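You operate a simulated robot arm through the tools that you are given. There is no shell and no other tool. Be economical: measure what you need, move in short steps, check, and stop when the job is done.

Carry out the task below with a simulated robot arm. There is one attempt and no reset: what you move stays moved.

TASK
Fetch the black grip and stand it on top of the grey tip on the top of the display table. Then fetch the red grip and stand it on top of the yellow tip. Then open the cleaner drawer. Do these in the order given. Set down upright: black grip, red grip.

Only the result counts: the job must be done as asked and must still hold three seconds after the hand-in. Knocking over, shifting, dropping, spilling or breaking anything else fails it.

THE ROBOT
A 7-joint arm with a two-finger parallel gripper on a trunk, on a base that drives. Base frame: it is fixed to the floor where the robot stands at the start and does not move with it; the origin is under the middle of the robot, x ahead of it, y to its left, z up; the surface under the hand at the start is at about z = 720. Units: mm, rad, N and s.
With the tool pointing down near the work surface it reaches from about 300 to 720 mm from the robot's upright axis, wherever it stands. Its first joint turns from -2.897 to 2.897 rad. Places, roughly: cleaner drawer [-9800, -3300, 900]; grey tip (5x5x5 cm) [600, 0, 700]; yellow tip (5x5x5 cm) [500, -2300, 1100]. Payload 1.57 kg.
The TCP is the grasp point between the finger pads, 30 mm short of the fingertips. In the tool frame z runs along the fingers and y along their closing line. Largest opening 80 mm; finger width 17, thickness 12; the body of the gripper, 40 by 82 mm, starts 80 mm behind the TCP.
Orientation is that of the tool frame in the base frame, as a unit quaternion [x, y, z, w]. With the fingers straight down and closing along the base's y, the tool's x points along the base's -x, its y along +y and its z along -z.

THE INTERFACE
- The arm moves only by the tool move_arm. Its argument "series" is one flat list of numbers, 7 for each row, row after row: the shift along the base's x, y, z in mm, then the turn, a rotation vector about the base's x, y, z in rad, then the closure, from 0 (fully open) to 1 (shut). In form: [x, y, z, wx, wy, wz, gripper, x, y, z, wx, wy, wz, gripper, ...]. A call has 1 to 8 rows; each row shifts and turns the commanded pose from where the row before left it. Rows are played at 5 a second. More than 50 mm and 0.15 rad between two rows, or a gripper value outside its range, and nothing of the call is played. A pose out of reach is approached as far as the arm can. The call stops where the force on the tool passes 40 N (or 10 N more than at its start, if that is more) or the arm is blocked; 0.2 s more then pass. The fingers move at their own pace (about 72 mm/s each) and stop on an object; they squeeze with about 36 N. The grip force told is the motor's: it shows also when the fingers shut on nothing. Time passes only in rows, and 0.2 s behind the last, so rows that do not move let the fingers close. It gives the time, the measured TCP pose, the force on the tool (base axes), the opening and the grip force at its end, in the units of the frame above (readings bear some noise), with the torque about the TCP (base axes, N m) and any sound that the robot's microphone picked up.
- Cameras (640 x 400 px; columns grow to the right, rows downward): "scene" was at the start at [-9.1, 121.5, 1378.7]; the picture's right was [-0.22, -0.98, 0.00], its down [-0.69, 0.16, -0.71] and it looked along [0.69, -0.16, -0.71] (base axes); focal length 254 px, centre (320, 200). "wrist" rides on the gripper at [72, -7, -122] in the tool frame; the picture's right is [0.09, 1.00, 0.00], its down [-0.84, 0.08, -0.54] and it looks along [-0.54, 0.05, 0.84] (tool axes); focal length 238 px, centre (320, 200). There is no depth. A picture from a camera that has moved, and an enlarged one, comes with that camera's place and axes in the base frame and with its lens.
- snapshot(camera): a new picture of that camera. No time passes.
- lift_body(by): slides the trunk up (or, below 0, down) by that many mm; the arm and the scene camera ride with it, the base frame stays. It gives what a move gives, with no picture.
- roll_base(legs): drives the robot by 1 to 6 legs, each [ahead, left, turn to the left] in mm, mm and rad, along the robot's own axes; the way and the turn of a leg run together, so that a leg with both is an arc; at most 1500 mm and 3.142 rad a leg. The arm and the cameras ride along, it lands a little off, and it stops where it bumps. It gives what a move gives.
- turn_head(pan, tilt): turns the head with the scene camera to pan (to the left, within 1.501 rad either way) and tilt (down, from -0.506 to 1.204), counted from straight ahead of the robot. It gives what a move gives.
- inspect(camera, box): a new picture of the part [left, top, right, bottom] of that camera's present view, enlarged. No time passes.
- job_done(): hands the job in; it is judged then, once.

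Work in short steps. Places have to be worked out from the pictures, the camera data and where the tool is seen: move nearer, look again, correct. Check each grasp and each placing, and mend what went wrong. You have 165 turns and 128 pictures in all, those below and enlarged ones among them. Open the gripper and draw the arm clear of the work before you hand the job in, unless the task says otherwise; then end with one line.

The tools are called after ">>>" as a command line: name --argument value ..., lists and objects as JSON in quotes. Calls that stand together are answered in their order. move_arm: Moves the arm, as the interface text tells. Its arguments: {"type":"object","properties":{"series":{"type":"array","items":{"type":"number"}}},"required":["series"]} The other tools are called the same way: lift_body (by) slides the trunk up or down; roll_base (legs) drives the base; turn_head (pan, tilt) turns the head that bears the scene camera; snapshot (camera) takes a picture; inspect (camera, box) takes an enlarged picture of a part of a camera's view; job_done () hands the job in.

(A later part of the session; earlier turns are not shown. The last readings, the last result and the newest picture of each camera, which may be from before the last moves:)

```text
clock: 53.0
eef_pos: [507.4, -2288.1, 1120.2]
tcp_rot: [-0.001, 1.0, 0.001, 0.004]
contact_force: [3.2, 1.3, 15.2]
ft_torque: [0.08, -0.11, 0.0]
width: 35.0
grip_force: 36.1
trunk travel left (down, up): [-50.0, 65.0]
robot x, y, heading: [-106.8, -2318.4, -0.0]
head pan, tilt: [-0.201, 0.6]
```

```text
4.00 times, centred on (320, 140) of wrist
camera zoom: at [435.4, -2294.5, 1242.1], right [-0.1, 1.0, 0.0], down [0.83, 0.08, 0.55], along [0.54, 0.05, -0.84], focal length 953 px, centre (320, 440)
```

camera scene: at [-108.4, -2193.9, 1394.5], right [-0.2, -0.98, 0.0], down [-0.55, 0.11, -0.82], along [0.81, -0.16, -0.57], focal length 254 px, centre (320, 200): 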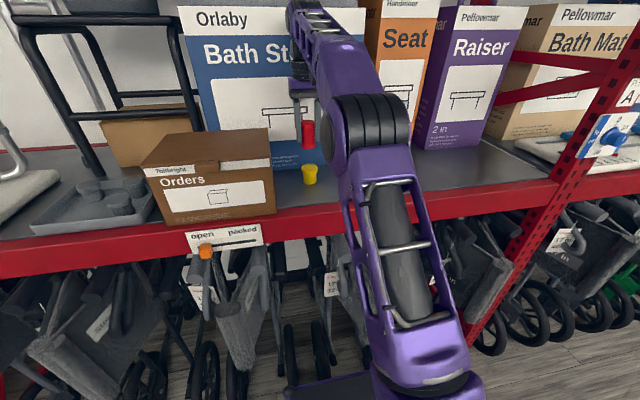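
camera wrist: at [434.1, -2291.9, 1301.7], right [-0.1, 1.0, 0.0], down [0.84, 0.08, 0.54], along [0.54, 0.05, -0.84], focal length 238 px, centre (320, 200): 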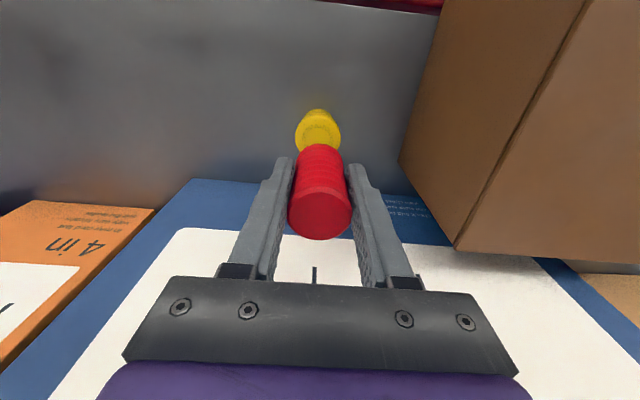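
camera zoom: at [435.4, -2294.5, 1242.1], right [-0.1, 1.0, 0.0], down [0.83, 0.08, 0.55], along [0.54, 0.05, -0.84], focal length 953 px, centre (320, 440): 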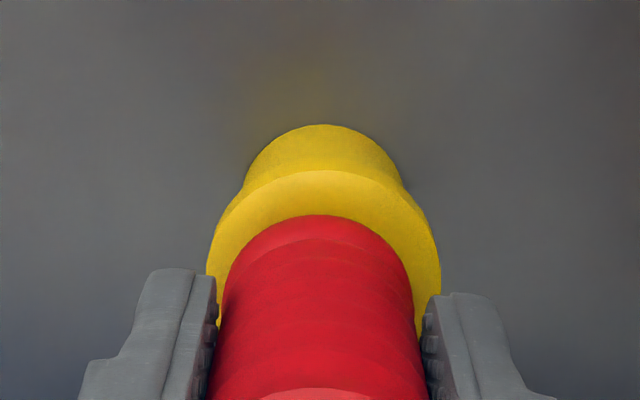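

Seated on the yellow tip with 15 N, well within its top. I'll ease up slightly, release and rise.

>>> move_arm --series '[0, 0, 1, 0, 0, 0, 1, 0, 0, 0, 0, 0, 0, 1]'

>>> move_arm --series '[0, 0, 0, 0, 0, 0, 0.5, 0, 0, 0, 0, 0, 0, 0.35, 0, 0, 0, 0, 0, 0, 0.3, 0, 0, 15, 0, 0, 0, 0.3, 0, 0, 30, 0, 0, 0, 0.3, 0, 0, 40, 0, 0, 0, 0.3]'

>>> inspect --camera "scene" --box '[270, 110, 350, 200]'

>>> snapshot --camera "wrist"

```text
clock: 53.6
eef_pos: [507.5, -2287.9, 1120.5]
tcp_rot: [-0.003, 1.0, 0.0, 0.001]
contact_force: [4.1, 2.1, 18.5]
ft_torque: [0.09, -0.23, 0.0]
width: 34.7
grip_force: 36.0
trunk travel left (down, up): [-50.0, 65.0]
robot x, y, heading: [-104.2, -2313.7, 0.002]
head pan, tilt: [-0.201, 0.6]
```

```text
clock: 55.0
eef_pos: [506.2, -2287.5, 1203.7]
tcp_rot: [-0.001, 1.0, 0.0, -0.001]
contact_force: [-0.8, 0.0, 0.6]
ft_torque: [0.02, -0.01, 0.04]
width: 55.7
grip_force: 0.1
trunk travel left (down, up): [-50.0, 65.0]
robot x, y, heading: [-106.4, -2320.5, 0.004]
head pan, tilt: [-0.201, 0.6]
```

```text
4.44 times, centred on (310, 155) of scene
camera zoom: at [-108.5, -2193.9, 1394.4], right [-0.2, -0.98, 0.0], down [-0.55, 0.11, -0.83], along [0.81, -0.16, -0.56], focal length 1129 px, centre (364, 400)
```

zoom: 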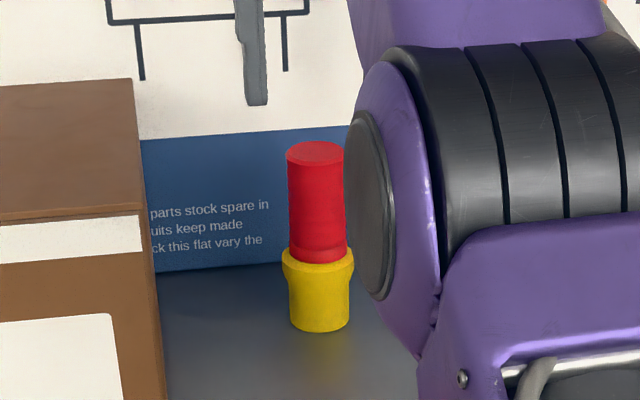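

```text
84 pictures are left
camera wrist: at [436.1, -2294.9, 1325.2], right [-0.1, 1.0, 0.0], down [0.84, 0.08, 0.54], along [0.54, 0.05, -0.84], focal length 238 px, centre (320, 200)
```

wrist: 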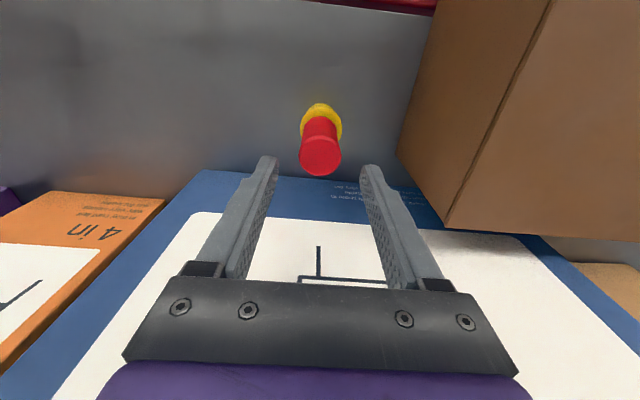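

Red stands on the yellow tip. I'll withdraw the arm, back the base away, turn around and look toward the drawer.

>>> move_arm --series '[0, 0, 45, 0, 0, 0, 0.3, -45, 0, 10, 0, 0, 0, 0.3, -45, 0, 0, 0, 0, 0, 0.3, -45, 0, 0, 0, 0, 0, 0.3, -40, 0, 0, 0, 0, 0, 0.3, -30, 0, -20, 0, 0, 0, 0.5, 0, 0, -20, 0, 0, 0, 0.5]'

>>> roll_base --legs '[[-550, 0, 0], [0, 0, 1.571]]'

>>> turn_head --pan 1.3 --tilt 0.2

>>> snapshot --camera "scene"

```text
clock: 56.6
eef_pos: [285.7, -2292.2, 1197.1]
tcp_rot: [-0.002, 1.0, -0.001, 0.001]
contact_force: [0.6, -0.5, -0.4]
ft_torque: [0.02, -0.01, -0.03]
width: 39.6
grip_force: 0.1
out of reach, approached as far as the arm can: row 1
trunk travel left (down, up): [-50.0, 65.0]
robot x, y, heading: [-104.7, -2317.3, 0.008]
head pan, tilt: [-0.201, 0.6]
```

```text
clock: 63.7
eef_pos: [-677.3, -1929.3, 1197.1]
tcp_rot: [-0.704, 0.71, 0.0, 0.0]
contact_force: [0.0, -0.3, 0.1]
ft_torque: [-0.04, 0.01, 0.0]
width: 40.1
grip_force: 0.1
trunk travel left (down, up): [-50.0, 65.0]
robot x, y, heading: [-657.9, -2319.6, 1.561]
head pan, tilt: [-0.201, 0.6]
```

```text
clock: 65.3
eef_pos: [-676.9, -1926.9, 1195.9]
tcp_rot: [-0.704, 0.71, -0.002, -0.001]
contact_force: [0.4, 0.2, -0.4]
ft_torque: [-0.01, 0.02, -0.01]
width: 40.1
grip_force: 0.1
trunk travel left (down, up): [-50.0, 65.0]
robot x, y, heading: [-656.5, -2319.9, 1.559]
head pan, tilt: [1.3, 0.201]
```

```text
83 pictures are left
camera scene: at [-799.6, -2315.5, 1426.4], right [1.0, 0.01, 0.0], down [0.0, -0.25, -0.97], along [-0.01, 0.97, -0.25], focal length 254 px, centre (320, 200)
```

scene: 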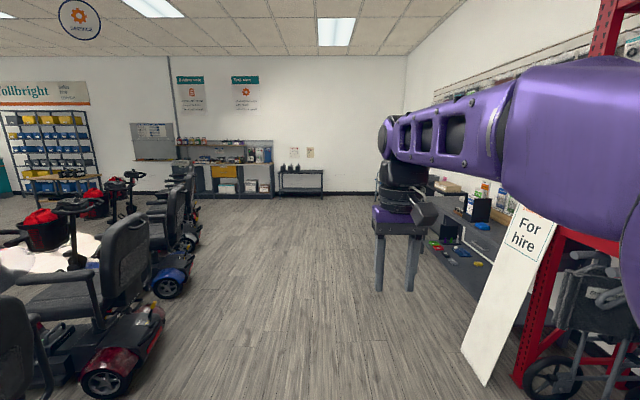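

The picture looks along +y although the pan reads 1.3. I'll set the head again and retake it.

>>> turn_head --pan 1.45 --tilt 0.2

>>> snapshot --camera "scene"

```text
clock: 66.0
eef_pos: [-677.9, -1926.6, 1194.8]
tcp_rot: [-0.704, 0.71, -0.002, -0.003]
contact_force: [0.0, 1.0, 0.4]
ft_torque: [0.06, 0.05, -0.03]
width: 40.3
grip_force: 0.2
trunk travel left (down, up): [-50.0, 65.0]
robot x, y, heading: [-664.0, -2319.9, 1.57]
head pan, tilt: [1.45, 0.201]
```

```text
82 pictures are left
camera scene: at [-799.6, -2315.5, 1426.9], right [1.0, 0.01, 0.0], down [0.0, -0.24, -0.97], along [-0.01, 0.97, -0.24], focal length 254 px, centre (320, 200)
```

scene: 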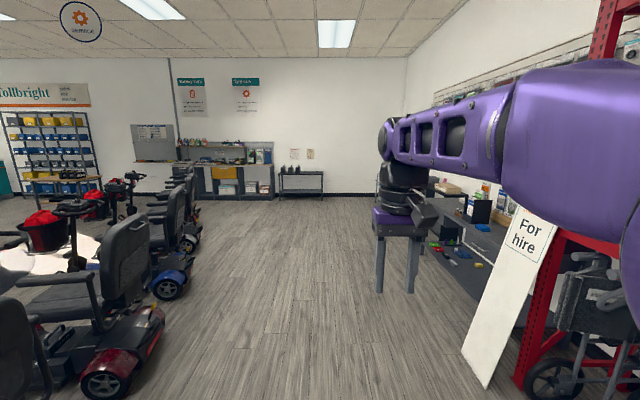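

The head seems stuck near pan 0 when told to turn left, so I'll turn the base instead to face −x.

>>> roll_base --legs '[[0, 0, 1.571]]'

>>> turn_head --pan -0.1 --tilt 0.2

>>> snapshot --camera "scene"

```text
clock: 70.3
eef_pos: [-1052.7, -2336.6, 1196.0]
tcp_rot: [1.0, -0.004, 0.004, 0.0]
contact_force: [0.2, -0.2, 0.9]
ft_torque: [0.0, 0.02, 0.03]
width: 39.6
grip_force: 0.0
trunk travel left (down, up): [-50.0, 65.0]
robot x, y, heading: [-658.6, -2317.6, 3.13]
head pan, tilt: [1.45, 0.201]
```

```text
clock: 71.9
eef_pos: [-1052.0, -2337.7, 1196.1]
tcp_rot: [1.0, -0.005, 0.002, 0.0]
contact_force: [0.3, 0.2, -0.5]
ft_torque: [0.02, -0.01, -0.01]
width: 40.0
grip_force: 0.1
trunk travel left (down, up): [-50.0, 65.0]
robot x, y, heading: [-659.1, -2320.9, 3.132]
head pan, tilt: [-0.099, 0.201]
```

```text
81 pictures are left
camera scene: at [-662.0, -2450.9, 1431.3], right [0.11, 0.99, 0.0], down [0.2, -0.02, -0.98], along [-0.97, 0.11, -0.2], focal length 254 px, centre (320, 200)
```

scene: 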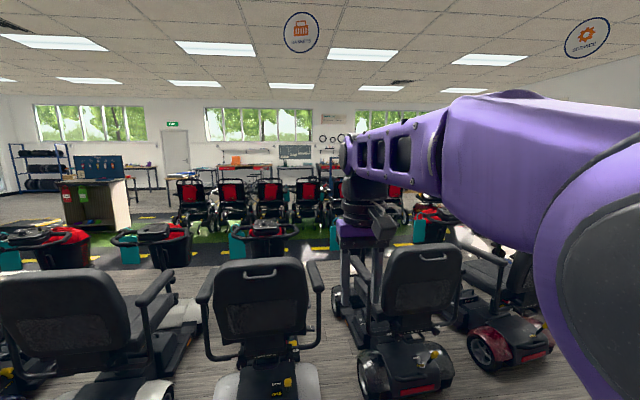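

The drawer is on the far side behind two rows of scooters, and the rows end toward +y. I'll strafe along the clear aisle to y≈1700 and look from there.

>>> roll_base --legs '[[0, -1350, 0], [0, -1350, 0], [0, -1350, 0]]'

>>> snapshot --camera "scene"

```text
clock: 110.7
eef_pos: [-961.5, 1722.2, 1195.1]
tcp_rot: [1.0, -0.017, 0.003, -0.001]
contact_force: [0.8, 0.4, 0.4]
ft_torque: [-0.02, -0.02, -0.02]
width: 40.0
grip_force: 0.1
trunk travel left (down, up): [-50.0, 65.0]
robot x, y, heading: [-569.5, 1728.9, 3.107]
head pan, tilt: [-0.099, 0.201]
```

```text
80 pictures are left
camera scene: at [-573.7, 1599.5, 1431.3], right [0.13, 0.99, 0.0], down [0.2, -0.03, -0.98], along [-0.97, 0.13, -0.2], focal length 254 px, centre (320, 200)
```

scene: 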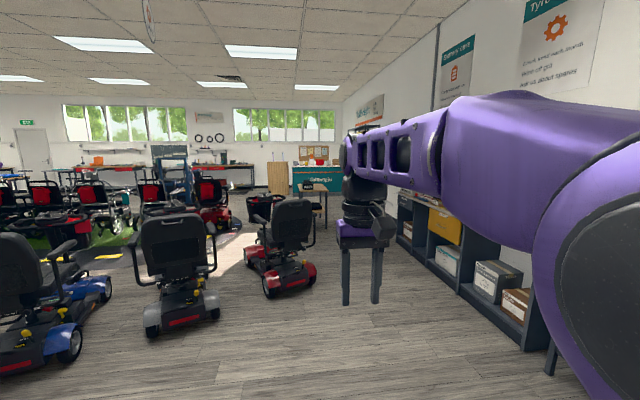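

There is a passage at y≈2550 between the last scooter and the wall bench. I'll go right, straighten, and drive ahead to x≈-3900.

>>> roll_base --legs '[[0, -830, 0.035], [1100, 0, 0], [1100, 0, 0], [1100, 0, 0]]'

>>> snapshot --camera "scene"

```text
clock: 134.7
eef_pos: [-4236.4, 2521.1, 1195.5]
tcp_rot: [1.0, 0.001, 0.004, 0.0]
contact_force: [-0.3, -1.0, 0.6]
ft_torque: [0.02, -0.01, 0.03]
width: 39.9
grip_force: 0.0
trunk travel left (down, up): [-50.0, 65.0]
robot x, y, heading: [-3843.1, 2543.8, -3.138]
head pan, tilt: [-0.099, 0.201]
```

```text
79 pictures are left
camera scene: at [-3844.9, 2412.8, 1431.3], right [0.1, 1.0, 0.0], down [0.2, -0.02, -0.98], along [-0.98, 0.09, -0.2], focal length 254 px, centre (320, 200)
```

scene: 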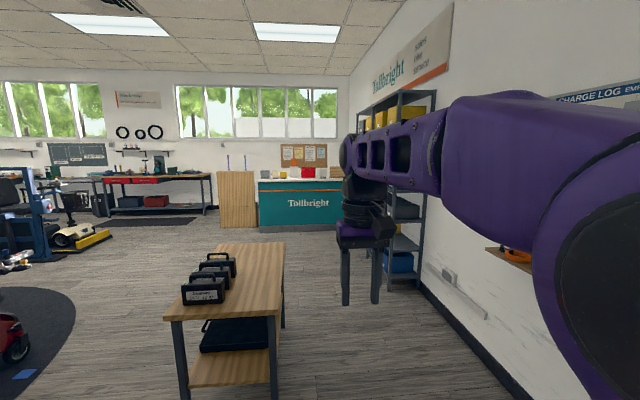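

A battery table stands ahead at y 1760–2270. I'll pass on its right at y≈2930, go to x≈-6700 and turn partly left to look.

>>> roll_base --legs '[[0, -390, 0], [1450, 0, 0], [1400, 0, 0], [0, 0, 0.785]]'

>>> snapshot --camera "scene"

```text
clock: 154.6
eef_pos: [-6949.3, 2600.0, 1195.2]
tcp_rot: [0.925, 0.379, 0.004, -0.002]
contact_force: [0.2, 0.4, 0.5]
ft_torque: [0.0, 0.01, 0.0]
width: 40.2
grip_force: 0.1
trunk travel left (down, up): [-50.0, 65.0]
robot x, y, heading: [-6683.9, 2888.2, -2.364]
head pan, tilt: [-0.099, 0.201]
stopped in leg 4: the robot was blocked; the commanded pose is now the measured one
```

```text
78 pictures are left
camera scene: at [-6593.3, 2794.5, 1431.3], right [-0.63, 0.78, 0.0], down [0.16, 0.12, -0.98], along [-0.76, -0.61, -0.2], focal length 254 px, centre (320, 200)
```

scene: 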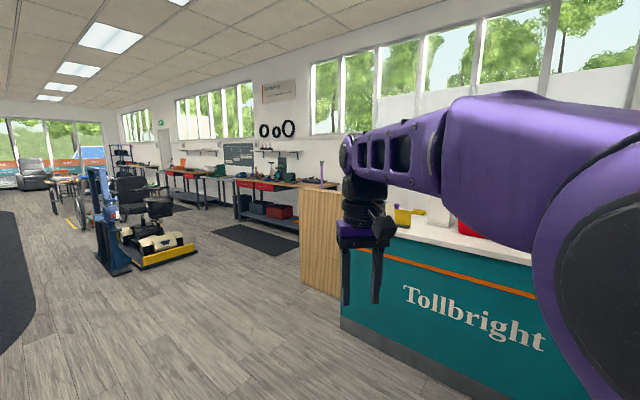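

A slight bump ended the turn, probably the shelf behind me. I'll move forward off it, face −y, and drive to (-7040,250); first I'll check the shelf.

>>> roll_base --legs '[[500, 0, 0]]'

>>> turn_head --pan -1.5 --tilt 0.3

>>> snapshot --camera "scene"

```text
clock: 157.5
eef_pos: [-7302.2, 2249.5, 1194.9]
tcp_rot: [0.925, 0.379, 0.003, -0.002]
contact_force: [-0.6, -0.1, 1.0]
ft_torque: [0.0, -0.01, 0.02]
width: 39.9
grip_force: 0.1
trunk travel left (down, up): [-50.0, 65.0]
robot x, y, heading: [-7037.9, 2540.2, -2.36]
head pan, tilt: [-0.099, 0.201]
```

```text
clock: 159.0
eef_pos: [-7303.9, 2250.1, 1194.2]
tcp_rot: [0.925, 0.381, 0.002, -0.001]
contact_force: [0.4, 0.1, 0.3]
ft_torque: [-0.03, 0.0, -0.02]
width: 39.9
grip_force: 0.1
trunk travel left (down, up): [-50.0, 65.0]
robot x, y, heading: [-7039.0, 2541.5, -2.356]
head pan, tilt: [-1.499, 0.3]
```

```text
77 pictures are left
camera scene: at [-6945.3, 2565.3, 1422.0], right [0.66, 0.75, 0.0], down [0.22, -0.19, -0.96], along [-0.72, 0.63, -0.3], focal length 254 px, centre (320, 200)
```

scene: 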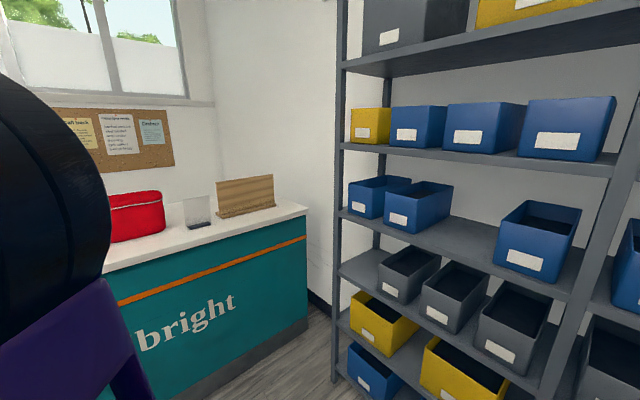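

The shelf is intact. I'll continue: turn to −y and drive along.

>>> roll_base --legs '[[0, 0, 0.786], [1200, 0, 0], [1100, 0, 0]]'

>>> turn_head --pan -0.5 --tilt 0.25

>>> snapshot --camera "scene"

```text
clock: 172.4
eef_pos: [-7003.4, -145.3, 1195.0]
tcp_rot: [0.704, 0.71, 0.001, -0.002]
contact_force: [0.4, 0.2, 0.0]
ft_torque: [0.0, 0.05, -0.02]
width: 40.0
grip_force: 0.0
trunk travel left (down, up): [-50.0, 65.0]
robot x, y, heading: [-7026.9, 247.9, -1.56]
head pan, tilt: [-1.499, 0.3]
```

```text
clock: 173.7
eef_pos: [-7002.9, -145.6, 1194.1]
tcp_rot: [0.704, 0.71, 0.002, -0.002]
contact_force: [-0.6, 0.6, 0.0]
ft_torque: [0.02, 0.01, 0.03]
width: 40.1
grip_force: 0.0
trunk travel left (down, up): [-50.0, 65.0]
robot x, y, heading: [-7030.0, 246.4, -1.56]
head pan, tilt: [-0.499, 0.25]
```

```text
76 pictures are left
camera scene: at [-6932.6, 255.9, 1426.7], right [-0.88, 0.47, 0.0], down [0.12, 0.22, -0.97], along [-0.46, -0.85, -0.25], focal length 254 px, centre (320, 200)
```

scene: 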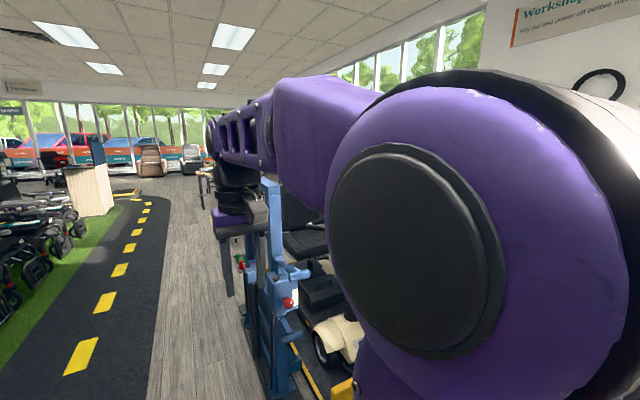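

The hoist is directly ahead. I'll strafe right to x≈-8850, between the ramp and the wall bench.

>>> roll_base --legs '[[0, -900, -0.01], [0, -920, 0]]'

>>> turn_head --pan 0.0 --tilt 0.35

>>> snapshot --camera "scene"

>>> snapshot --camera "wrist"

```text
clock: 191.6
eef_pos: [-8834.0, -141.3, 1195.7]
tcp_rot: [0.709, 0.706, 0.002, -0.002]
contact_force: [0.3, 0.4, -0.4]
ft_torque: [0.0, -0.01, 0.0]
width: 40.0
grip_force: 0.1
trunk travel left (down, up): [-50.0, 65.0]
robot x, y, heading: [-8853.7, 251.8, -1.577]
head pan, tilt: [-0.499, 0.25]
```

```text
clock: 192.5
eef_pos: [-8834.6, -142.5, 1194.1]
tcp_rot: [0.709, 0.705, 0.001, -0.002]
contact_force: [0.2, -0.1, -0.7]
ft_torque: [0.0, 0.02, 0.02]
width: 40.3
grip_force: 0.0
trunk travel left (down, up): [-50.0, 65.0]
robot x, y, heading: [-8854.0, 252.0, -1.575]
head pan, tilt: [0.0, 0.351]
```

```text
75 pictures are left
camera scene: at [-8712.2, 246.8, 1417.3], right [-1.0, 0.01, 0.0], down [0.0, 0.34, -0.94], along [-0.01, -0.94, -0.34], focal length 254 px, centre (320, 200)
```

scene: 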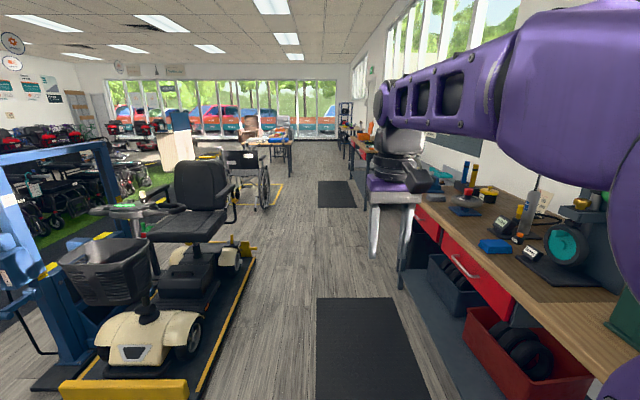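

```text
74 pictures are left
camera wrist: at [-8839.9, -69.9, 1317.4], right [1.0, 0.09, 0.0], down [0.07, -0.84, 0.54], along [0.05, -0.54, -0.84], focal length 238 px, centre (320, 200)
```

wrist: 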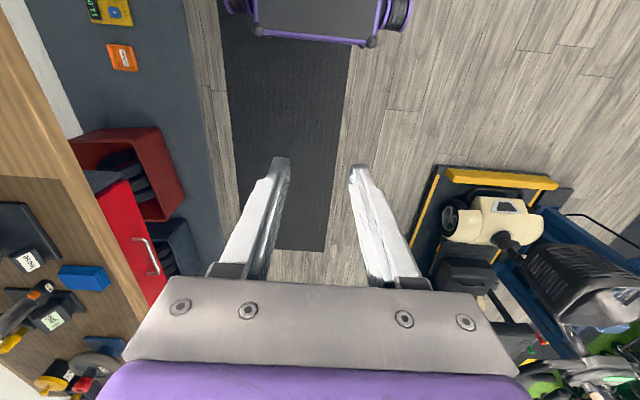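

The passage is clear, with the ramp edge at x≈-8090 and bench fronts at x≈-9400. I'll drive ahead to y≈-2500.

>>> roll_base --legs '[[1400, 0, 0], [1350, 0, 0]]'

>>> turn_head --pan -0.6 --tilt 0.35

>>> snapshot --camera "scene"

>>> snapshot --camera "wrist"

```text
clock: 205.8
eef_pos: [-8856.7, -2885.1, 1194.2]
tcp_rot: [0.71, 0.704, 0.002, -0.002]
contact_force: [-0.7, 0.0, 0.0]
ft_torque: [0.02, -0.01, -0.02]
width: 39.8
grip_force: 0.1
trunk travel left (down, up): [-50.0, 65.0]
robot x, y, heading: [-8877.8, -2493.7, -1.575]
head pan, tilt: [0.0, 0.351]
```

```text
clock: 206.8
eef_pos: [-8857.6, -2884.4, 1194.9]
tcp_rot: [0.71, 0.705, 0.001, -0.003]
contact_force: [-0.5, -0.4, 1.2]
ft_torque: [0.02, 0.01, 0.0]
width: 40.0
grip_force: 0.1
trunk travel left (down, up): [-50.0, 65.0]
robot x, y, heading: [-8876.6, -2495.6, -1.577]
head pan, tilt: [-0.6, 0.351]
```

```text
73 pictures are left
camera scene: at [-8786.6, -2480.4, 1417.2], right [-0.82, 0.57, 0.0], down [0.2, 0.28, -0.94], along [-0.53, -0.77, -0.34], focal length 254 px, centre (320, 200)
```

scene: 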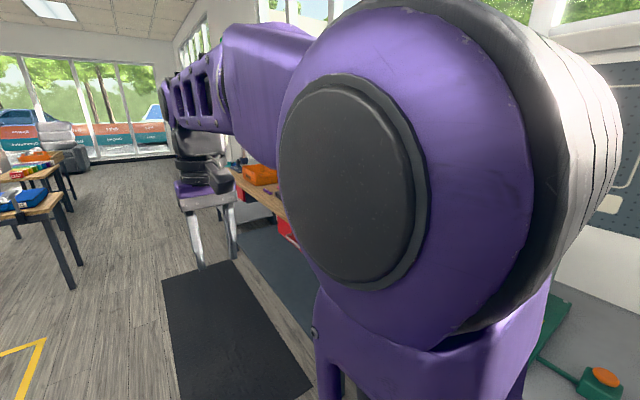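

```text
72 pictures are left
camera wrist: at [-8862.3, -2813.5, 1317.5], right [1.0, 0.09, 0.0], down [0.07, -0.84, 0.54], along [0.05, -0.54, -0.84], focal length 238 px, centre (320, 200)
```

wrist: 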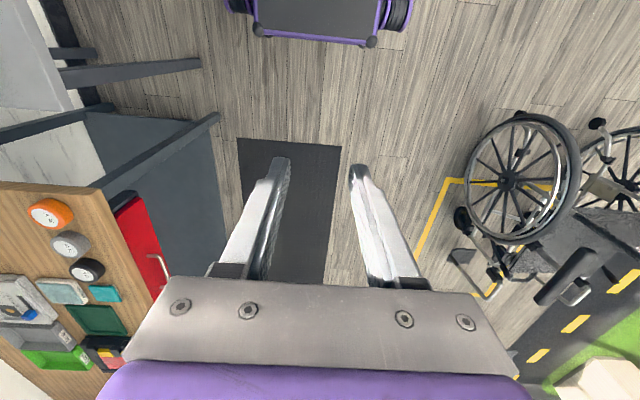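

A second bench with red drawers lies to the right. I'll turn right to face it and look.

>>> roll_base --legs '[[0, 0, -1.571], [0, 780, 0]]'

>>> turn_head --pan -0.1 --tilt 0.6

>>> snapshot --camera "scene"

>>> snapshot --camera "wrist"

```text
clock: 218.6
eef_pos: [-9260.1, -3300.4, 1194.9]
tcp_rot: [1.0, 0.008, 0.003, -0.001]
contact_force: [-0.9, -0.2, -0.8]
ft_torque: [0.01, 0.01, 0.02]
width: 40.2
grip_force: 0.0
trunk travel left (down, up): [-50.0, 65.0]
robot x, y, heading: [-8866.7, -3270.5, -3.124]
head pan, tilt: [-0.6, 0.351]
```

```text
clock: 219.5
eef_pos: [-9259.6, -3300.5, 1195.1]
tcp_rot: [1.0, 0.007, 0.003, 0.0]
contact_force: [-0.1, -0.2, 0.4]
ft_torque: [-0.03, 0.03, 0.02]
width: 40.1
grip_force: 0.0
trunk travel left (down, up): [-50.0, 65.0]
robot x, y, heading: [-8868.8, -3274.2, -3.129]
head pan, tilt: [-0.099, 0.6]
```

```text
71 pictures are left
camera scene: at [-8862.7, -3405.4, 1394.9], right [0.09, 1.0, 0.0], down [0.56, -0.05, -0.83], along [-0.82, 0.08, -0.56], focal length 254 px, centre (320, 200)
```

scene: 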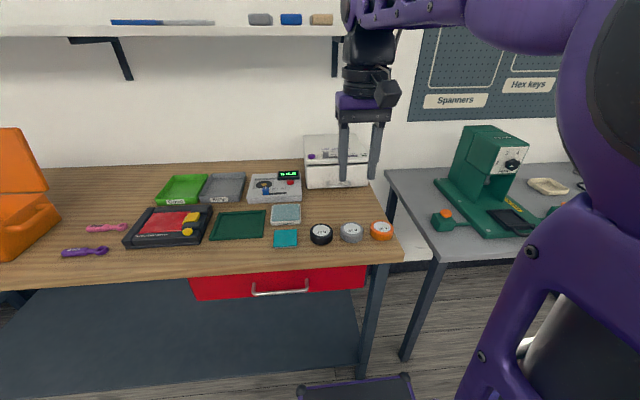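

```text
70 pictures are left
camera wrist: at [-9189.3, -3293.1, 1317.4], right [0.11, -0.99, 0.0], down [-0.84, -0.09, 0.54], along [-0.53, -0.06, -0.84], focal length 238 px, centre (320, 200)
```

wrist: 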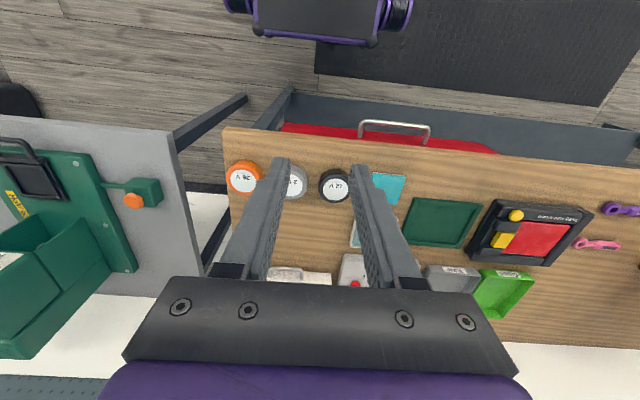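

The given place projects to the white device at about (330,165), possibly an ultrasonic cleaner. I'll zoom in.

>>> inspect --camera "scene" --box '[240, 110, 400, 210]'

>>> inspect --camera "scene" --box '[170, 200, 410, 350]'

```text
4.00 times, centred on (320, 160) of scene
camera zoom: at [-8862.7, -3405.4, 1394.9], right [0.09, 1.0, 0.0], down [0.56, -0.05, -0.83], along [-0.82, 0.08, -0.56], focal length 1016 px, centre (320, 360)
```

zoom: 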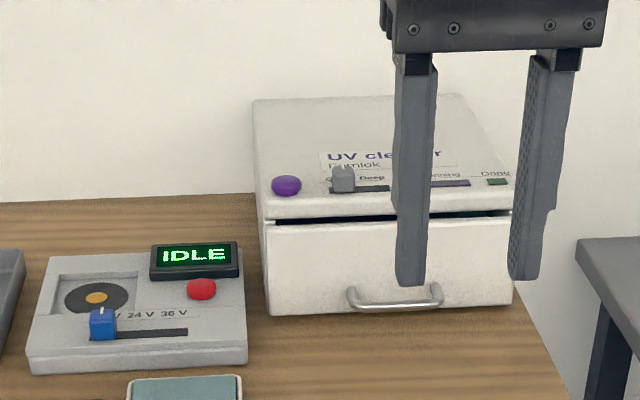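

```text
2.67 times, centred on (290, 275) of scene
camera zoom: at [-8862.7, -3405.4, 1394.9], right [0.09, 1.0, 0.0], down [0.56, -0.05, -0.83], along [-0.82, 0.08, -0.56], focal length 678 px, centre (400, 0)
```

zoom: 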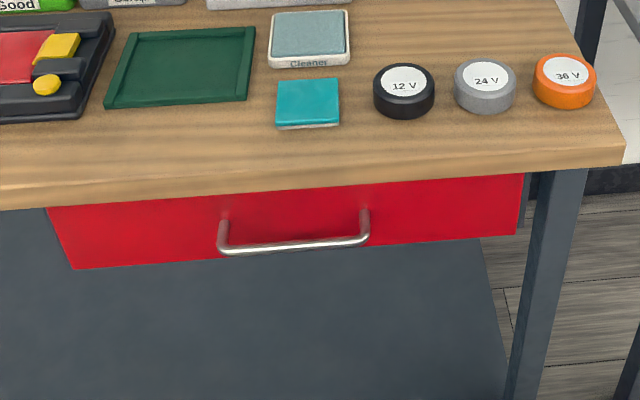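

It's a "UV cleaner" with its own small drawer and handle on the bench. I'll move the hand aside and read its markings.

>>> move_arm --series '[0, 45, 0, 0, 0, 0, 0.5, 0, 45, 0, 0, 0, 0, 0.5, 0, 45, 0, 0, 0, 0, 0.5]'

>>> inspect --camera "scene" --box '[295, 125, 385, 195]'

>>> snapshot --camera "wrist"

```text
clock: 220.3
eef_pos: [-9260.9, -3165.7, 1195.3]
tcp_rot: [1.0, 0.008, 0.003, -0.001]
contact_force: [0.2, -0.2, 0.8]
ft_torque: [0.01, 0.0, -0.01]
width: 40.1
grip_force: 0.0
trunk travel left (down, up): [-50.0, 65.0]
robot x, y, heading: [-8868.9, -3275.1, -3.131]
head pan, tilt: [-0.099, 0.6]
```

```text
5.71 times, centred on (340, 160) of scene
camera zoom: at [-8862.6, -3406.3, 1394.5], right [0.09, 1.0, 0.0], down [0.56, -0.05, -0.83], along [-0.82, 0.07, -0.56], focal length 1452 px, centre (206, 429)
```

zoom: 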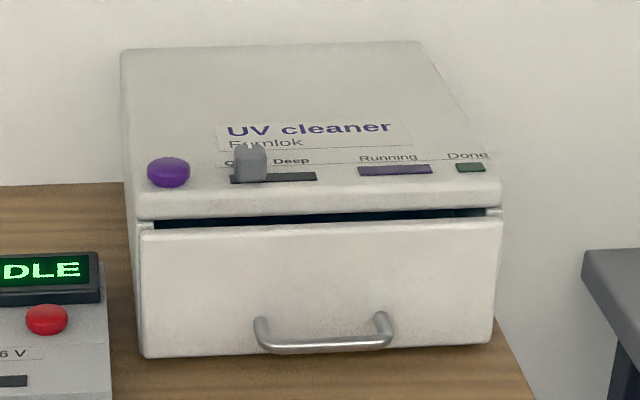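

```text
66 pictures are left
camera wrist: at [-9188.7, -3158.0, 1317.2], right [0.11, -0.99, 0.0], down [-0.84, -0.09, 0.54], along [-0.53, -0.06, -0.84], focal length 238 px, centre (320, 200)
```

wrist: 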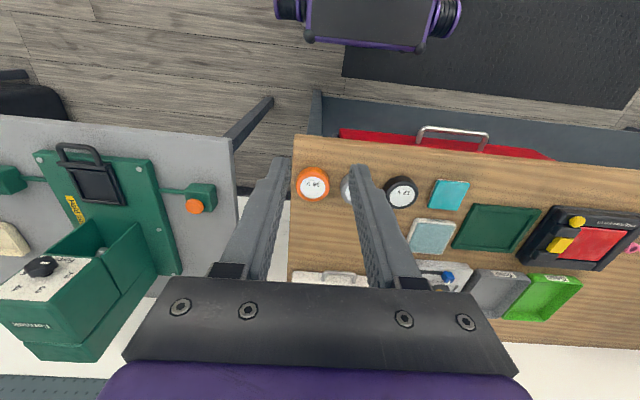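

The cleaner's drawer handle is at about (-9698,-3251,887), a horizontal bar low on the drawer front. I'll drive 130 mm closer and bring the hand over it to look.

>>> roll_base --legs '[[130, 0, 0]]'

>>> move_arm --series '[-40, -28, 0, 0, 0, 0, 0.5, -40, -28, 0, 0, 0, 0, 0.5, -40, -28, -30, 0, 0, 0, 0.8, -30, 0, -40, 0, 0, 0, 1, 0, 0, -40, 0, 0, 0, 1]'

>>> snapshot --camera "wrist"

>>> snapshot --camera "scene"

```text
clock: 221.6
eef_pos: [-9390.5, -3168.2, 1194.5]
tcp_rot: [1.0, 0.006, 0.002, -0.001]
contact_force: [0.3, 0.0, -0.5]
ft_torque: [0.02, 0.02, 0.01]
width: 40.1
grip_force: 0.1
trunk travel left (down, up): [-50.0, 65.0]
robot x, y, heading: [-8996.5, -3273.7, -3.127]
head pan, tilt: [-0.099, 0.6]
```

```text
refused: row 3 steps farther than a row can; nothing moved
```

```text
65 pictures are left
camera wrist: at [-9318.2, -3159.8, 1317.3], right [0.1, -0.99, 0.0], down [-0.84, -0.09, 0.54], along [-0.53, -0.06, -0.84], focal length 238 px, centre (320, 200)
```

wrist: 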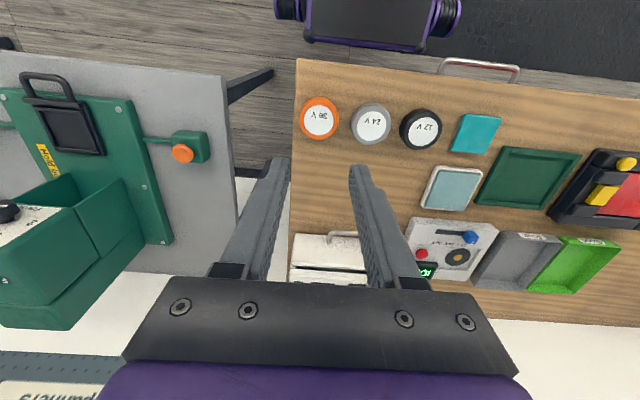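

```text
64 pictures are left
camera scene: at [-8992.2, -3407.9, 1394.5], right [0.09, 1.0, 0.0], down [0.56, -0.05, -0.83], along [-0.82, 0.07, -0.56], focal length 254 px, centre (320, 200)
```

scene: 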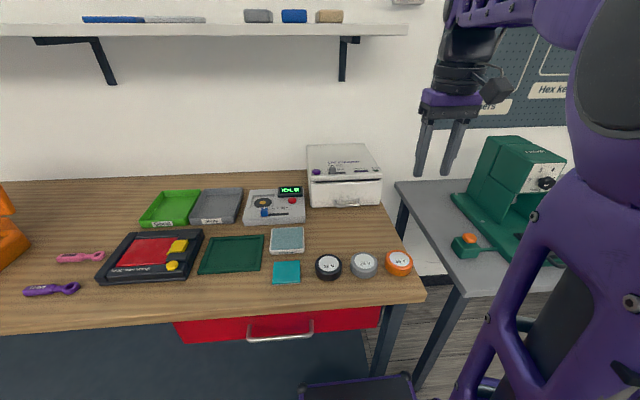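

The step was too long; I'll repeat it with smaller steps to bring the hand in front of the device.

>>> move_arm --series '[-35, -28, 0, 0, 0, 0, 0.5, -35, -28, 0, 0, 0, 0, 0.5, -30, -27, -20, 0, 0, 0, 0.8, -30, 0, -35, 0, 0, 0, 1, -20, 0, -40, 0, 0, 0, 1]'

>>> snapshot --camera "wrist"

>>> inspect --camera "scene" --box '[270, 120, 430, 220]'

```text
clock: 222.8
eef_pos: [-9539.0, -3251.5, 1099.5]
tcp_rot: [1.0, 0.006, 0.002, 0.0]
contact_force: [1.0, 0.1, 0.5]
ft_torque: [0.04, 0.0, -0.02]
width: 0.1
grip_force: 21.3
trunk travel left (down, up): [-50.0, 65.0]
robot x, y, heading: [-8998.8, -3276.1, -3.128]
head pan, tilt: [-0.099, 0.6]
```

```text
63 pictures are left
camera wrist: at [-9468.0, -3243.3, 1222.3], right [0.1, -0.99, 0.0], down [-0.84, -0.09, 0.54], along [-0.53, -0.06, -0.84], focal length 238 px, centre (320, 200)
```

wrist: 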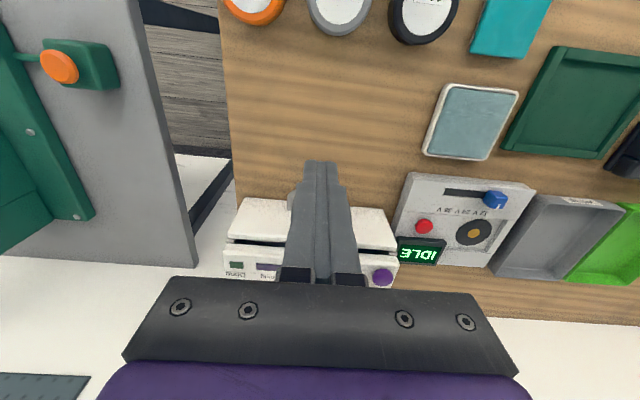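

```text
4.00 times, centred on (350, 170) of scene
camera zoom: at [-8992.1, -3407.9, 1394.5], right [0.09, 1.0, 0.0], down [0.56, -0.05, -0.83], along [-0.82, 0.07, -0.56], focal length 1016 px, centre (200, 320)
```

zoom: 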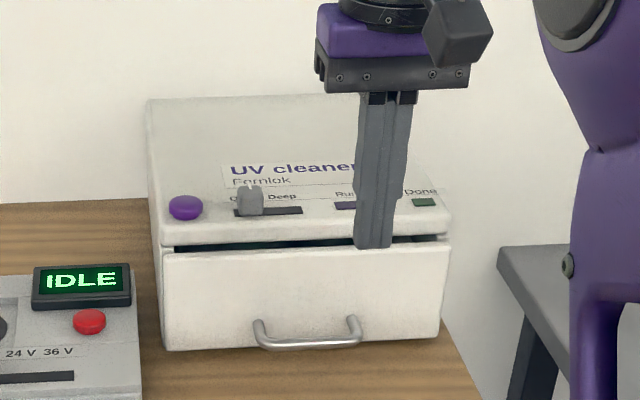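

The fingers hide the handle from the wrist camera. I'll shift the hand sideways to see it unobstructed and triangulate.

>>> move_arm --series '[-10, 45, 0, 0, 0, 0, 1, -10, 45, 0, 0, 0, 0, 1]'

>>> inspect --camera "wrist" --box '[300, 150, 480, 290]'

>>> inspect --camera "scene" --box '[300, 140, 390, 220]'

```text
clock: 223.4
eef_pos: [-9558.5, -3161.3, 1100.3]
tcp_rot: [1.0, 0.007, 0.002, -0.001]
contact_force: [0.5, -1.1, -1.2]
ft_torque: [0.0, 0.02, 0.01]
width: 0.1
grip_force: 21.4
trunk travel left (down, up): [-50.0, 65.0]
robot x, y, heading: [-8997.9, -3277.2, -3.132]
head pan, tilt: [-0.099, 0.6]
```

```text
2.86 times, centred on (390, 220) of wrist
camera zoom: at [-9487.6, -3153.4, 1222.2], right [0.11, -0.99, 0.0], down [-0.84, -0.09, 0.54], along [-0.53, -0.06, -0.84], focal length 681 px, centre (120, 143)
```

zoom: 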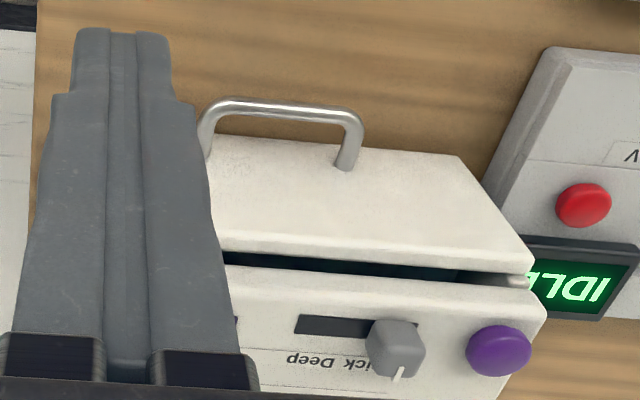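

```text
5.00 times, centred on (345, 180) of scene
camera zoom: at [-8992.2, -3408.0, 1394.5], right [0.09, 1.0, 0.0], down [0.56, -0.05, -0.83], along [-0.82, 0.07, -0.56], focal length 1270 px, centre (195, 300)
```

zoom: 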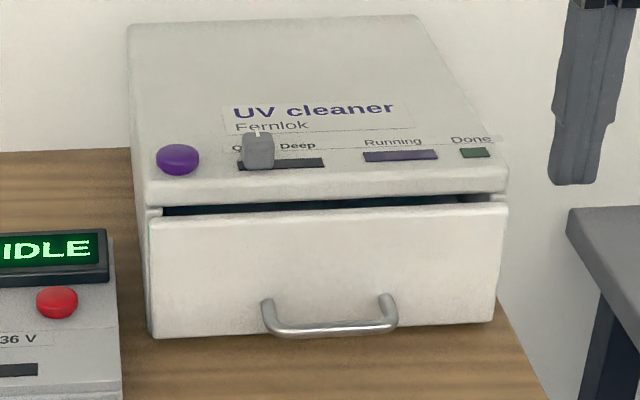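

The handle bar is at about (-9653,-3259,910), with roughly 25 mm clear behind it. I'll rotate the tool 90° so the fingers close along x and straddle the bar.

>>> move_arm --series '[0, -10, 0, 0, 0, 0.14, 0.5, 0, -10, 0, 0, 0, 0.14, 0.5, 0, -10, 0, 0, 0, 0.14, 0.5, 0, -10, 0, 0, 0, 0.14, 0.5, 0, -10, 0, 0, 0, 0.14, 0.5, 0, -10, 0, 0, 0, 0.14, 0.5, 0, -10, 0, 0, 0, 0.14, 0.5, 0, -10, 0, 0, 0, 0.14, 0.5]'

>>> move_arm --series '[-20, -10, -10, 0, 0, 0.14, 0.5, -20, -8, -10, 0, 0, 0.14, 0.5, -20, 0, -20, 0, 0, 0.156, 0.5, -20, 0, -20, 0, 0, 0, 0.5]'

>>> snapshot --camera "wrist"

>>> inspect --camera "scene" --box '[270, 110, 430, 220]'

```text
clock: 225.2
eef_pos: [-9560.2, -3240.1, 1100.1]
tcp_rot: [0.843, 0.537, 0.002, -0.002]
contact_force: [-0.5, 0.3, 0.7]
ft_torque: [-0.02, -0.01, 0.01]
width: 40.0
grip_force: 0.1
trunk travel left (down, up): [-50.0, 65.0]
robot x, y, heading: [-8995.0, -3279.1, -3.126]
head pan, tilt: [-0.099, 0.6]
```

```text
refused: row 3 steps farther than a row can; nothing moved
```

```text
59 pictures are left
camera wrist: at [-9535.0, -3172.7, 1222.3], right [0.94, -0.34, 0.0], down [-0.28, -0.79, 0.54], along [-0.18, -0.51, -0.84], focal length 238 px, centre (320, 200)
```

wrist: 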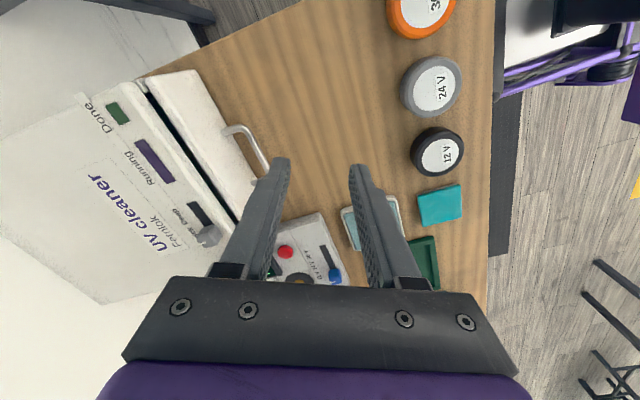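

```text
3.64 times, centred on (350, 165) of scene
camera zoom: at [-8992.3, -3407.8, 1394.5], right [0.09, 1.0, 0.0], down [0.56, -0.05, -0.83], along [-0.82, 0.07, -0.56], focal length 924 px, centre (211, 327)
```

zoom: 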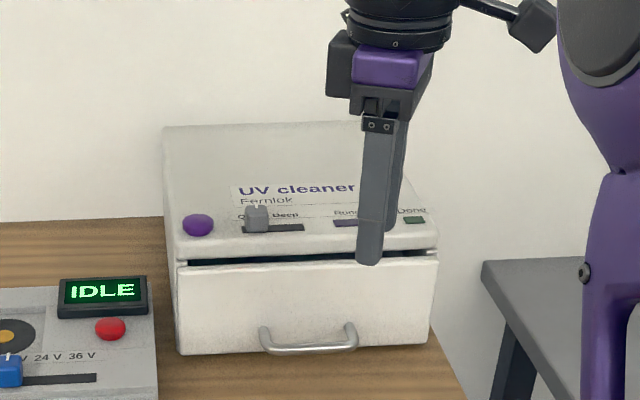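

I'll finish the rotation and come in over the front of the handle, still high.

>>> move_arm --series '[-15, -9, 0, 0, 0, 0.14, 0.5, -15, -9, -10, 0, 0, 0.14, 0.5, -15, 0, -20, 0, 0, 0.14, 0.5, -12, 0, -25, 0, 0, 0.017, 0.5, 0, 0, 0, 0, 0, 0, 0.5]'

>>> snapshot --camera "wrist"

>>> inspect --camera "scene" --box '[270, 110, 430, 220]'

```text
clock: 226.4
eef_pos: [-9617.6, -3259.2, 1044.7]
tcp_rot: [0.707, 0.707, 0.002, -0.002]
contact_force: [-0.2, 0.0, -0.5]
ft_torque: [0.03, 0.04, -0.01]
width: 39.9
grip_force: 0.0
trunk travel left (down, up): [-50.0, 65.0]
robot x, y, heading: [-8994.4, -3277.2, -3.129]
head pan, tilt: [-0.099, 0.6]
```

```text
57 pictures are left
camera wrist: at [-9623.6, -3187.6, 1166.9], right [1.0, 0.09, 0.0], down [0.08, -0.84, 0.54], along [0.05, -0.53, -0.84], focal length 238 px, centre (320, 200)
```

wrist: 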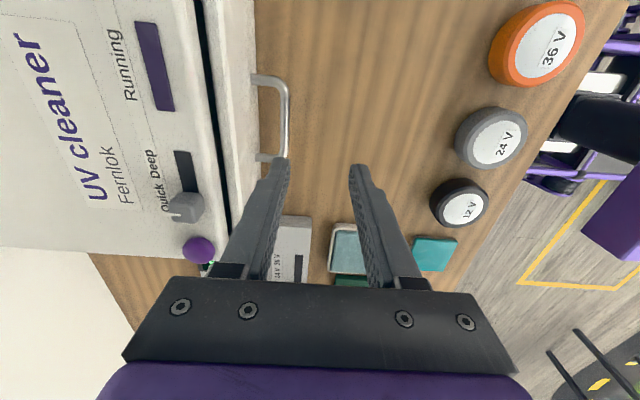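

```text
3.64 times, centred on (350, 165) of scene
camera zoom: at [-8992.4, -3407.9, 1394.5], right [0.09, 1.0, 0.0], down [0.56, -0.05, -0.83], along [-0.82, 0.07, -0.57], focal length 924 px, centre (211, 327)
```

zoom: 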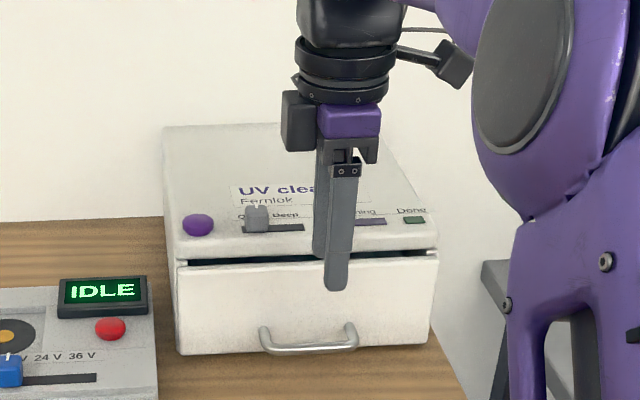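

A clear view: bar at x≈-9655, drawer face at x≈-9684. I'll move over it so the inner finger lines up with the gap, lowering to just above.

>>> move_arm --series '[-14, 8, -25, 0, 0, 0, 0.5, -14, 0, -25, 0, 0, 0, 0.5, 0, 0, -25, 0, 0, 0, 0.5, 0, 0, 0, 0, 0, 0, 0.5]'

>>> snapshot --camera "wrist"

>>> inspect --camera "scene" --box '[290, 130, 390, 220]'

```text
clock: 227.4
eef_pos: [-9646.4, -3250.3, 970.2]
tcp_rot: [0.708, 0.706, 0.001, -0.002]
contact_force: [0.2, -0.5, -0.4]
ft_torque: [0.0, 0.01, 0.01]
width: 40.2
grip_force: 0.0
trunk travel left (down, up): [-50.0, 65.0]
robot x, y, heading: [-8995.9, -3274.1, -3.124]
head pan, tilt: [-0.099, 0.6]
```

```text
55 pictures are left
camera wrist: at [-9651.9, -3179.6, 1092.3], right [1.0, 0.09, 0.0], down [0.08, -0.84, 0.54], along [0.05, -0.53, -0.84], focal length 238 px, centre (320, 200)
```

wrist: 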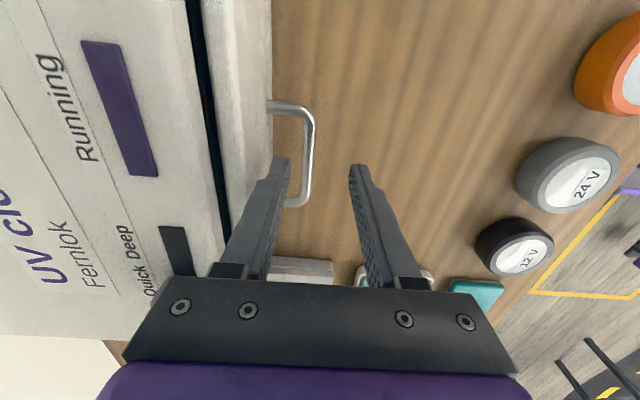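

```text
4.44 times, centred on (340, 175) of scene
camera zoom: at [-8992.3, -3407.9, 1394.5], right [0.09, 1.0, 0.0], down [0.56, -0.05, -0.83], along [-0.82, 0.07, -0.56], focal length 1129 px, centre (231, 311)
```

zoom: 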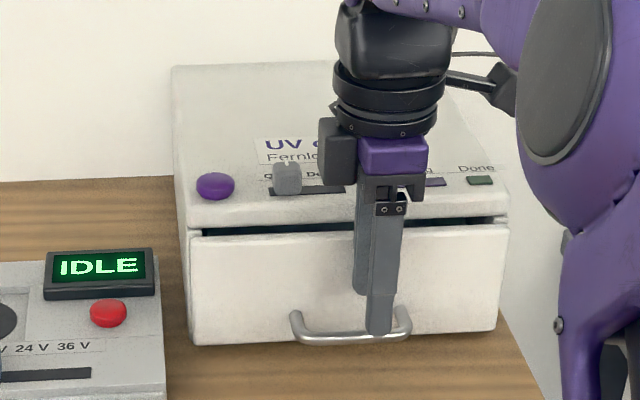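

The finger is lined up between bar and drawer face. I'll lower 40 mm gently.

>>> move_arm --series '[0, 2, -15, 0, 0, 0, 0.5, 0, 0, -10, 0, 0, 0, 0.5, 0, 0, -8, 0, 0, 0, 0.5, 0, 0, -7, 0, 0, 0, 0.5, 0, 0, 0, 0, 0, 0, 0.5]'

>>> snapshot --camera "wrist"

>>> inspect --camera "scene" --box '[290, 130, 390, 220]'

```text
clock: 228.6
eef_pos: [-9646.4, -3248.9, 930.2]
tcp_rot: [0.708, 0.706, 0.001, -0.002]
contact_force: [0.5, 0.6, -0.9]
ft_torque: [-0.02, 0.01, -0.04]
width: 40.0
grip_force: 0.1
trunk travel left (down, up): [-50.0, 65.0]
robot x, y, heading: [-8995.9, -3277.0, -3.13]
head pan, tilt: [-0.099, 0.6]
```

```text
53 pictures are left
camera wrist: at [-9650.9, -3177.0, 1052.2], right [1.0, 0.09, 0.0], down [0.08, -0.84, 0.54], along [0.05, -0.54, -0.84], focal length 238 px, centre (320, 200)
```

wrist: 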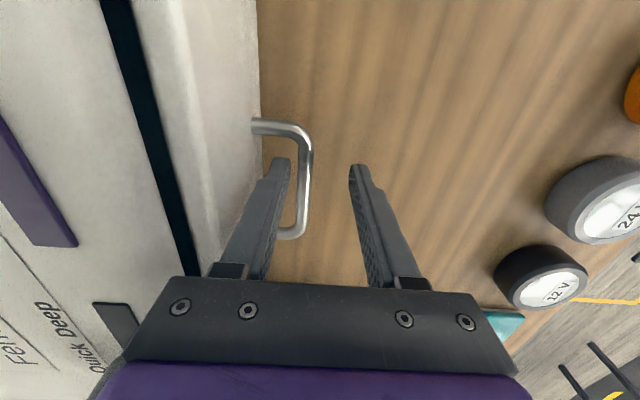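

```text
4.44 times, centred on (340, 175) of scene
camera zoom: at [-8992.3, -3407.9, 1394.5], right [0.09, 1.0, 0.0], down [0.56, -0.05, -0.83], along [-0.82, 0.07, -0.56], focal length 1129 px, centre (231, 311)
```

zoom: 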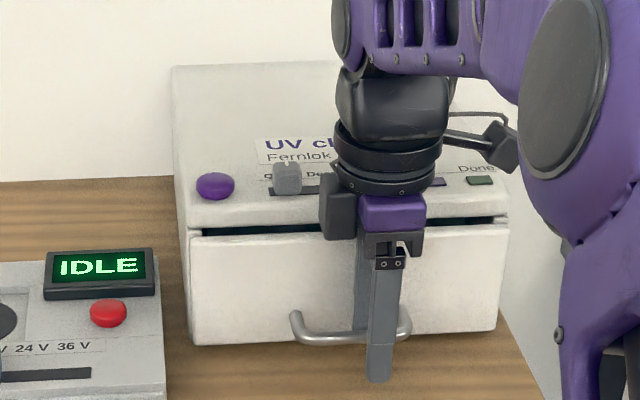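

The bar lies between the fingers above their tips. I'll close on it.

>>> move_arm --series '[0, 0, -3, 0, 0, 0, 0.5, 0, 0, 0, 0, 0, 0, 0.8, 0, 0, 0, 0, 0, 0, 0.9, 0, 0, 0, 0, 0, 0, 0.9]'

>>> snapshot --camera "wrist"

```text
clock: 229.6
eef_pos: [-9644.9, -3248.0, 926.8]
tcp_rot: [0.708, 0.706, 0.003, -0.002]
contact_force: [-0.3, -1.5, 0.3]
ft_torque: [0.02, 0.0, -0.47]
width: 10.0
grip_force: 27.6
trunk travel left (down, up): [-50.0, 65.0]
robot x, y, heading: [-8996.7, -3274.8, -3.129]
head pan, tilt: [-0.099, 0.6]
```

```text
51 pictures are left
camera wrist: at [-9650.8, -3177.2, 1049.4], right [1.0, 0.09, 0.0], down [0.08, -0.84, 0.54], along [0.05, -0.54, -0.84], focal length 238 px, centre (320, 200)
```

wrist: 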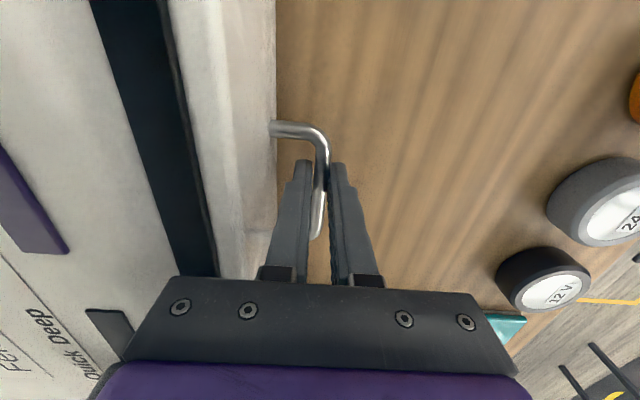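

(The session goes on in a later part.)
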